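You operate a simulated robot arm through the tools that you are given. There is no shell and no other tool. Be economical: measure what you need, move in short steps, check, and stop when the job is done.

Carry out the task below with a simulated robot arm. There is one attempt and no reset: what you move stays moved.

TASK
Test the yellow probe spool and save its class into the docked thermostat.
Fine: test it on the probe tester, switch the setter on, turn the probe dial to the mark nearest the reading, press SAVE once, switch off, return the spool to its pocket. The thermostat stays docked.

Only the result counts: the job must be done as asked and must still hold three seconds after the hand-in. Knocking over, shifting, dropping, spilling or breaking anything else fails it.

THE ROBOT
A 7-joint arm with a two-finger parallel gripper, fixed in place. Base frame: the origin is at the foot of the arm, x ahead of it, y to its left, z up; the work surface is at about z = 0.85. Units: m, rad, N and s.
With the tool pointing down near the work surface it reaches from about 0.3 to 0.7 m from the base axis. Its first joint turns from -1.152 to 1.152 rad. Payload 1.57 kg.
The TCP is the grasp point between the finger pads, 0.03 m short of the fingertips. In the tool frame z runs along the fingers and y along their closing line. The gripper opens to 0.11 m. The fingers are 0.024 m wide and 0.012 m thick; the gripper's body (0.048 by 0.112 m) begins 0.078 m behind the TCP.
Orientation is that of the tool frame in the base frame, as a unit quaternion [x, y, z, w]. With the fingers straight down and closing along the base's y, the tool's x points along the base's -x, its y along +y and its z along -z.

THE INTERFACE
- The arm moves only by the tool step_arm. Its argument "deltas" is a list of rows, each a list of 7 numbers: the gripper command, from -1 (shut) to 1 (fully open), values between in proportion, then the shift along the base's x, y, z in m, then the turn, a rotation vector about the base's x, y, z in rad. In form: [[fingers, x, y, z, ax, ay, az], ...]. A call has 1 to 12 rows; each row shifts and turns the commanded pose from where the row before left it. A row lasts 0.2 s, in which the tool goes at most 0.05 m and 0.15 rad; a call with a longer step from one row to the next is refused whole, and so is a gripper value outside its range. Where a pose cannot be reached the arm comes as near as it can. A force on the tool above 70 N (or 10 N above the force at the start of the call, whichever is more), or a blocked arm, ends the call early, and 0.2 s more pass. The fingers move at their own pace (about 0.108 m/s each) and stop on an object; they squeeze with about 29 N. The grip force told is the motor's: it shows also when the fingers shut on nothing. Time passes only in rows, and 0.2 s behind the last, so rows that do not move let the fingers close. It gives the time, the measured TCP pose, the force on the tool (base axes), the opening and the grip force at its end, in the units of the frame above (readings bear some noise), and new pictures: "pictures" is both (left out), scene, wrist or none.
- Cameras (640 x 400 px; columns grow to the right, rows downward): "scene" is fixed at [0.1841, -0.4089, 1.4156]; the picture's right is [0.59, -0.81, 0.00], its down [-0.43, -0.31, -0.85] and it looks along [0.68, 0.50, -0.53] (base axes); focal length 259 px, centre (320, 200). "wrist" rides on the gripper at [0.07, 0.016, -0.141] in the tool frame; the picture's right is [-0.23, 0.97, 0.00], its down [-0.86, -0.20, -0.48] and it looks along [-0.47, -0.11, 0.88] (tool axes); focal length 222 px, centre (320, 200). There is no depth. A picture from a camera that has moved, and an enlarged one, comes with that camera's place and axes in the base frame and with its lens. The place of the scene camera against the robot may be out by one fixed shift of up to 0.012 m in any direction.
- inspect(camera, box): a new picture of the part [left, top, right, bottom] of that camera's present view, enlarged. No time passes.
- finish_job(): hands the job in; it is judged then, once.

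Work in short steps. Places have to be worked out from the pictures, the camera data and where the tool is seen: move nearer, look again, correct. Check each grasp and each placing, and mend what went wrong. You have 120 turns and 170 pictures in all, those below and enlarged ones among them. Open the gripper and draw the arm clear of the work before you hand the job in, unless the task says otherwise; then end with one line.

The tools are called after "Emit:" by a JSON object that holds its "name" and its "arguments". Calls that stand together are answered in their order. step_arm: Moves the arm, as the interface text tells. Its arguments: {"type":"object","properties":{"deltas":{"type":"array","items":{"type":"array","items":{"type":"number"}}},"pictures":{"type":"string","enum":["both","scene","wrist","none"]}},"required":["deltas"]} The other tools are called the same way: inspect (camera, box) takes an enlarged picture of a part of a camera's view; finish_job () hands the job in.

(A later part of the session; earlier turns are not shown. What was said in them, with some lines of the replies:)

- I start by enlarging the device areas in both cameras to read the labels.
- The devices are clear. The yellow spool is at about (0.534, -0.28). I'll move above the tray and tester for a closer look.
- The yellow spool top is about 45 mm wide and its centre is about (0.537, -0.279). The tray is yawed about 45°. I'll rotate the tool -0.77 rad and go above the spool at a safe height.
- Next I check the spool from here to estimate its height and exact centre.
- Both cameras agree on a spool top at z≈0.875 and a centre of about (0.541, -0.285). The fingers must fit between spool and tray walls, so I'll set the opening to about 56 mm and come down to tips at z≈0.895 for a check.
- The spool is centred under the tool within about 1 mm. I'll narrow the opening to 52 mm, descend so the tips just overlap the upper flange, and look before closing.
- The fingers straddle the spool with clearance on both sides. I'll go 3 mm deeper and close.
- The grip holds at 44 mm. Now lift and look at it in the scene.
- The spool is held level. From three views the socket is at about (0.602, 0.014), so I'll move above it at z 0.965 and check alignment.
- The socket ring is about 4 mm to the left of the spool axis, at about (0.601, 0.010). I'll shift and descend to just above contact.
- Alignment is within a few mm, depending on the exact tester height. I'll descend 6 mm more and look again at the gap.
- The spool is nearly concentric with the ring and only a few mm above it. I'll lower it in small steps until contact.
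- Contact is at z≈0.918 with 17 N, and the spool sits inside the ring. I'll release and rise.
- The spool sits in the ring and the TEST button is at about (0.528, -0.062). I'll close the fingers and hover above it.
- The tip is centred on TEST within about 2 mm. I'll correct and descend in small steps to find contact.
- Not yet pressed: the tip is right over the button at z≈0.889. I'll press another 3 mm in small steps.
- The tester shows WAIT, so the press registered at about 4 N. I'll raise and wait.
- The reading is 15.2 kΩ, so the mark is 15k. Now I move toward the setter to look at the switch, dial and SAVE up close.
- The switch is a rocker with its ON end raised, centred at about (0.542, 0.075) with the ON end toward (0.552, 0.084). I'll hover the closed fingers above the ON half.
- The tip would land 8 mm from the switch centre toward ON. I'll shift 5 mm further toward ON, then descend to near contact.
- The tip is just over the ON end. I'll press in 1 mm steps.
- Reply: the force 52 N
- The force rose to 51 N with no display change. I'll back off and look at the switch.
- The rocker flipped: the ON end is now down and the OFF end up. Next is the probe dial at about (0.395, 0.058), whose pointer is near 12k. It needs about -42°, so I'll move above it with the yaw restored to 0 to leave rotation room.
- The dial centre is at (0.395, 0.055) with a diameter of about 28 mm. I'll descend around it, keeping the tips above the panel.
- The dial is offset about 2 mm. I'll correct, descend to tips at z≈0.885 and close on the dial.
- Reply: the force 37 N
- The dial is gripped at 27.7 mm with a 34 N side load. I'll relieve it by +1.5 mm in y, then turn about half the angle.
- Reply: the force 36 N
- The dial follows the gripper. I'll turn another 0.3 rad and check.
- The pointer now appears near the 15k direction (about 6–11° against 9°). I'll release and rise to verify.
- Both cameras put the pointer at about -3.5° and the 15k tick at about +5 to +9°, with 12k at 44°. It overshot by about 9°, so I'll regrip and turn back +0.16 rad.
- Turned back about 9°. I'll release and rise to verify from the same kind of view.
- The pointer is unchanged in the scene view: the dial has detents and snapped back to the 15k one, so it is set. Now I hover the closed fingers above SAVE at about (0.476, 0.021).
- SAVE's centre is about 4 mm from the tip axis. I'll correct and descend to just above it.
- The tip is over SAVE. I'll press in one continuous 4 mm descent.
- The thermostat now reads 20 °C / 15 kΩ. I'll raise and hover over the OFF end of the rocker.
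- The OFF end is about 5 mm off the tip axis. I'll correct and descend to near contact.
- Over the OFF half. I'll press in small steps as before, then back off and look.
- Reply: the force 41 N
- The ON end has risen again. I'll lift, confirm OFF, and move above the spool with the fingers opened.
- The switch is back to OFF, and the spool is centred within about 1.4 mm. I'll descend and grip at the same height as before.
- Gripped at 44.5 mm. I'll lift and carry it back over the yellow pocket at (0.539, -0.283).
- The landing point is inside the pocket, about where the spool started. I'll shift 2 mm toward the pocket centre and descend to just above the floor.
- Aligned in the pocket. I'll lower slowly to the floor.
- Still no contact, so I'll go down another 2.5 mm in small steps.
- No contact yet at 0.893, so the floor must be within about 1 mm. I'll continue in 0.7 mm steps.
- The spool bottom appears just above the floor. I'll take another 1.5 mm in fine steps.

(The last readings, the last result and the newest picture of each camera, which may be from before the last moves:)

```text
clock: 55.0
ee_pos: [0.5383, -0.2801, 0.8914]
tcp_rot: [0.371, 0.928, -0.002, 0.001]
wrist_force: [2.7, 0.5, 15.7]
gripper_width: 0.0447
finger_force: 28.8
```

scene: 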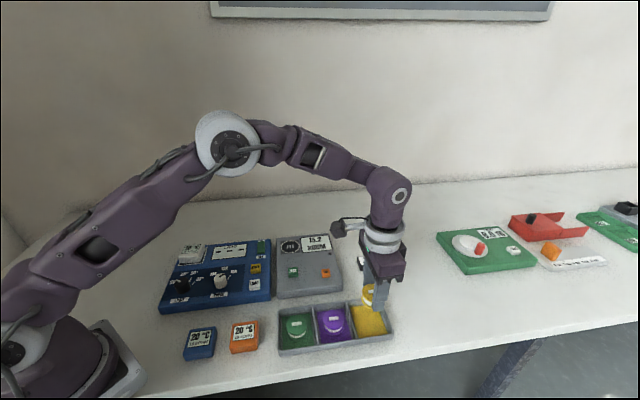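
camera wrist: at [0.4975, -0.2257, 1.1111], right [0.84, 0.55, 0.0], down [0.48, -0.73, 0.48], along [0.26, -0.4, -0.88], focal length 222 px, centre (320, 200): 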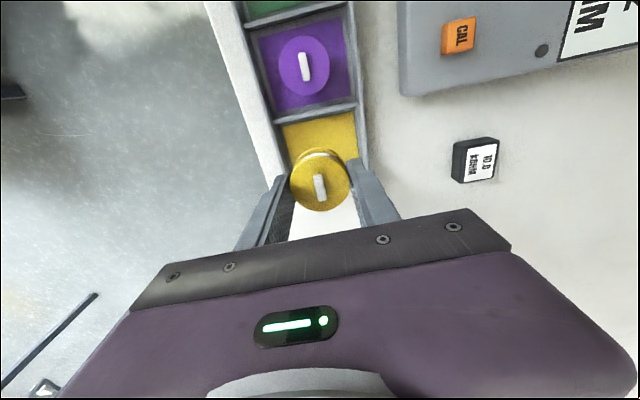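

Contact with 15.7 N, so the spool is on the floor. I'll release to a 52 mm opening and rise.

Emit:
{"name": "step_arm", "arguments": {"deltas": [[-1, 0, 0, 0.0007, 0, 0, 0], [-0.1, 0, 0, 0, 0, 0, 0], [-0.07, 0, 0, 0, 0, 0, 0], [-0.07, 0, 0, 0.02, 0, 0, 0], [-0.07, 0, 0, 0.04, 0, 0, 0], [-0.07, 0, 0, 0.04, 0, 0, 0], [-0.07, -0.02, 0.0, 0.04, 0, 0, 0], [-0.07, -0.03, 0.02, 0.04, 0, 0, 0], [1, -0.03, 0.03, 0.03, 0, 0, 0], [1, 0, 0, 0, 0, 0, 0]], "pictures": "scene"}}

Emit:
{"name": "inspect", "arguments": {"camera": "scene", "box": [270, 225, 410, 355]}}

Emit:
{"name": "inspect", "arguments": {"camera": "scene", "box": [155, 225, 275, 315]}}

```text
refused: row 8 steps farther than a row can; nothing moved
```

```text
3.08 times, centred on (340, 290) of scene
camera zoom: at [0.1839, -0.4088, 1.4157], right [0.59, -0.81, 0.0], down [-0.43, -0.31, -0.85], along [0.68, 0.5, -0.53], focal length 796 px, centre (258, -77)
```

zoom: 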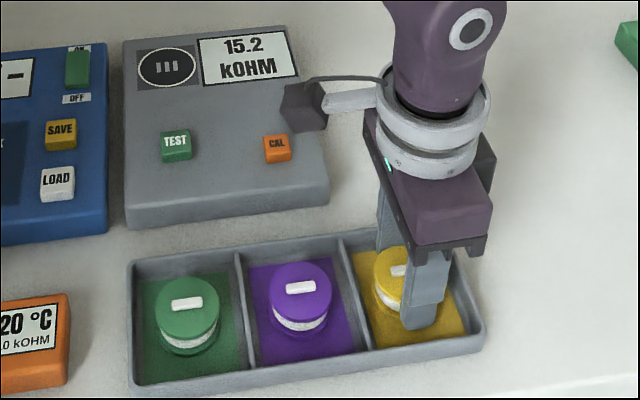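

```text
4.44 times, centred on (215, 270) of scene
camera zoom: at [0.1839, -0.4088, 1.4157], right [0.59, -0.81, 0.0], down [-0.43, -0.31, -0.85], along [0.68, 0.5, -0.53], focal length 1150 px, centre (787, -111)
```

zoom: 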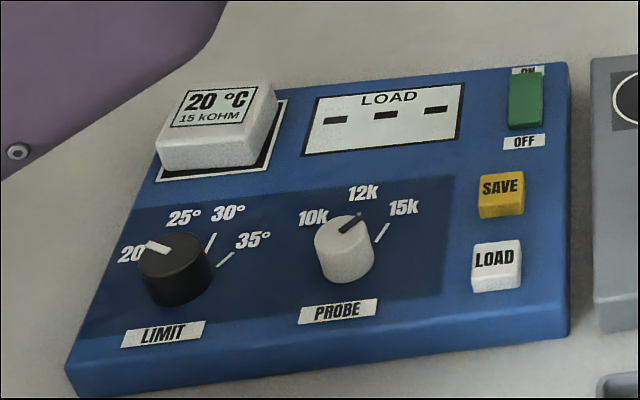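

The call was refused for a step that was too long. I'll repeat the release and rise with shorter rows.

Emit:
{"name": "step_arm", "arguments": {"deltas": [[-1, 0, 0, 0.0007, 0, 0, 0], [-0.1, 0, 0, 0, 0, 0, 0], [-0.07, 0, 0, 0, 0, 0, 0], [-0.07, 0, 0, 0.02, 0, 0, 0], [-0.07, 0, 0, 0.04, 0, 0, 0], [-0.07, 0, 0, 0.04, 0, 0, 0], [-0.07, 0, 0, 0.04, 0, 0, 0], [1, -0.02, 0.02, 0.03, 0, 0, 0], [1, -0.02, 0.03, 0.02, 0, 0, 0], [1, -0.02, 0.03, 0.02, 0, 0, 0], [1, 0, 0, 0, 0, 0, 0]], "pictures": "scene"}}

Emit:
{"name": "inspect", "arguments": {"camera": "scene", "box": [270, 225, 410, 355]}}

```text
clock: 57.4
ee_pos: [0.4795, -0.2011, 1.0965]
tcp_rot: [0.371, 0.928, -0.001, 0.001]
wrist_force: [0.3, 0.2, 0.3]
gripper_width: 0.11
finger_force: 0.1
```

scene: 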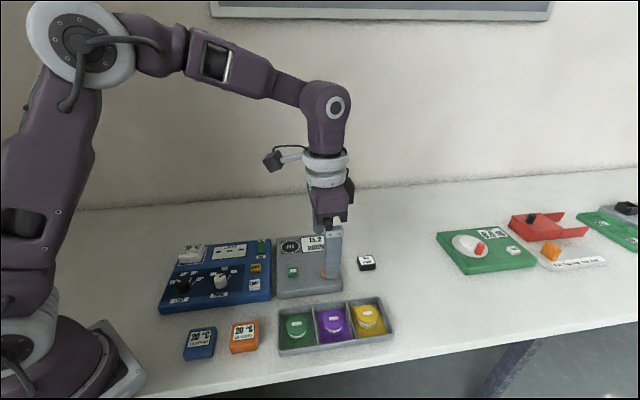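

```text
3.08 times, centred on (340, 290) of scene
camera zoom: at [0.1841, -0.4089, 1.4156], right [0.59, -0.81, 0.0], down [-0.43, -0.31, -0.85], along [0.68, 0.5, -0.53], focal length 796 px, centre (258, -77)
```

zoom: 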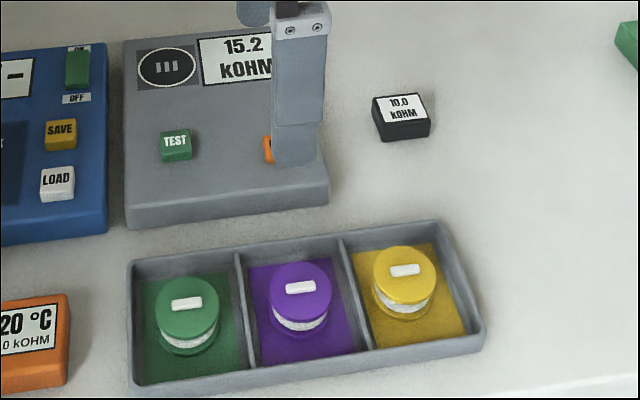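

The spool is back in its pocket and upright, the switch is OFF, and the thermostat is docked reading 20 °C / 15 kΩ. The gripper is open and the arm is clear, so I'm handing in.

Emit:
{"name": "finish_job", "arguments": {}}

```text
The job is handed in.
```

The yellow spool tested at 15.2 kΩ, and the 15k class is saved in the docked thermostat, which now reads 20 °C / 15 kΩ; the setter is off and the spool is back in its pocket.
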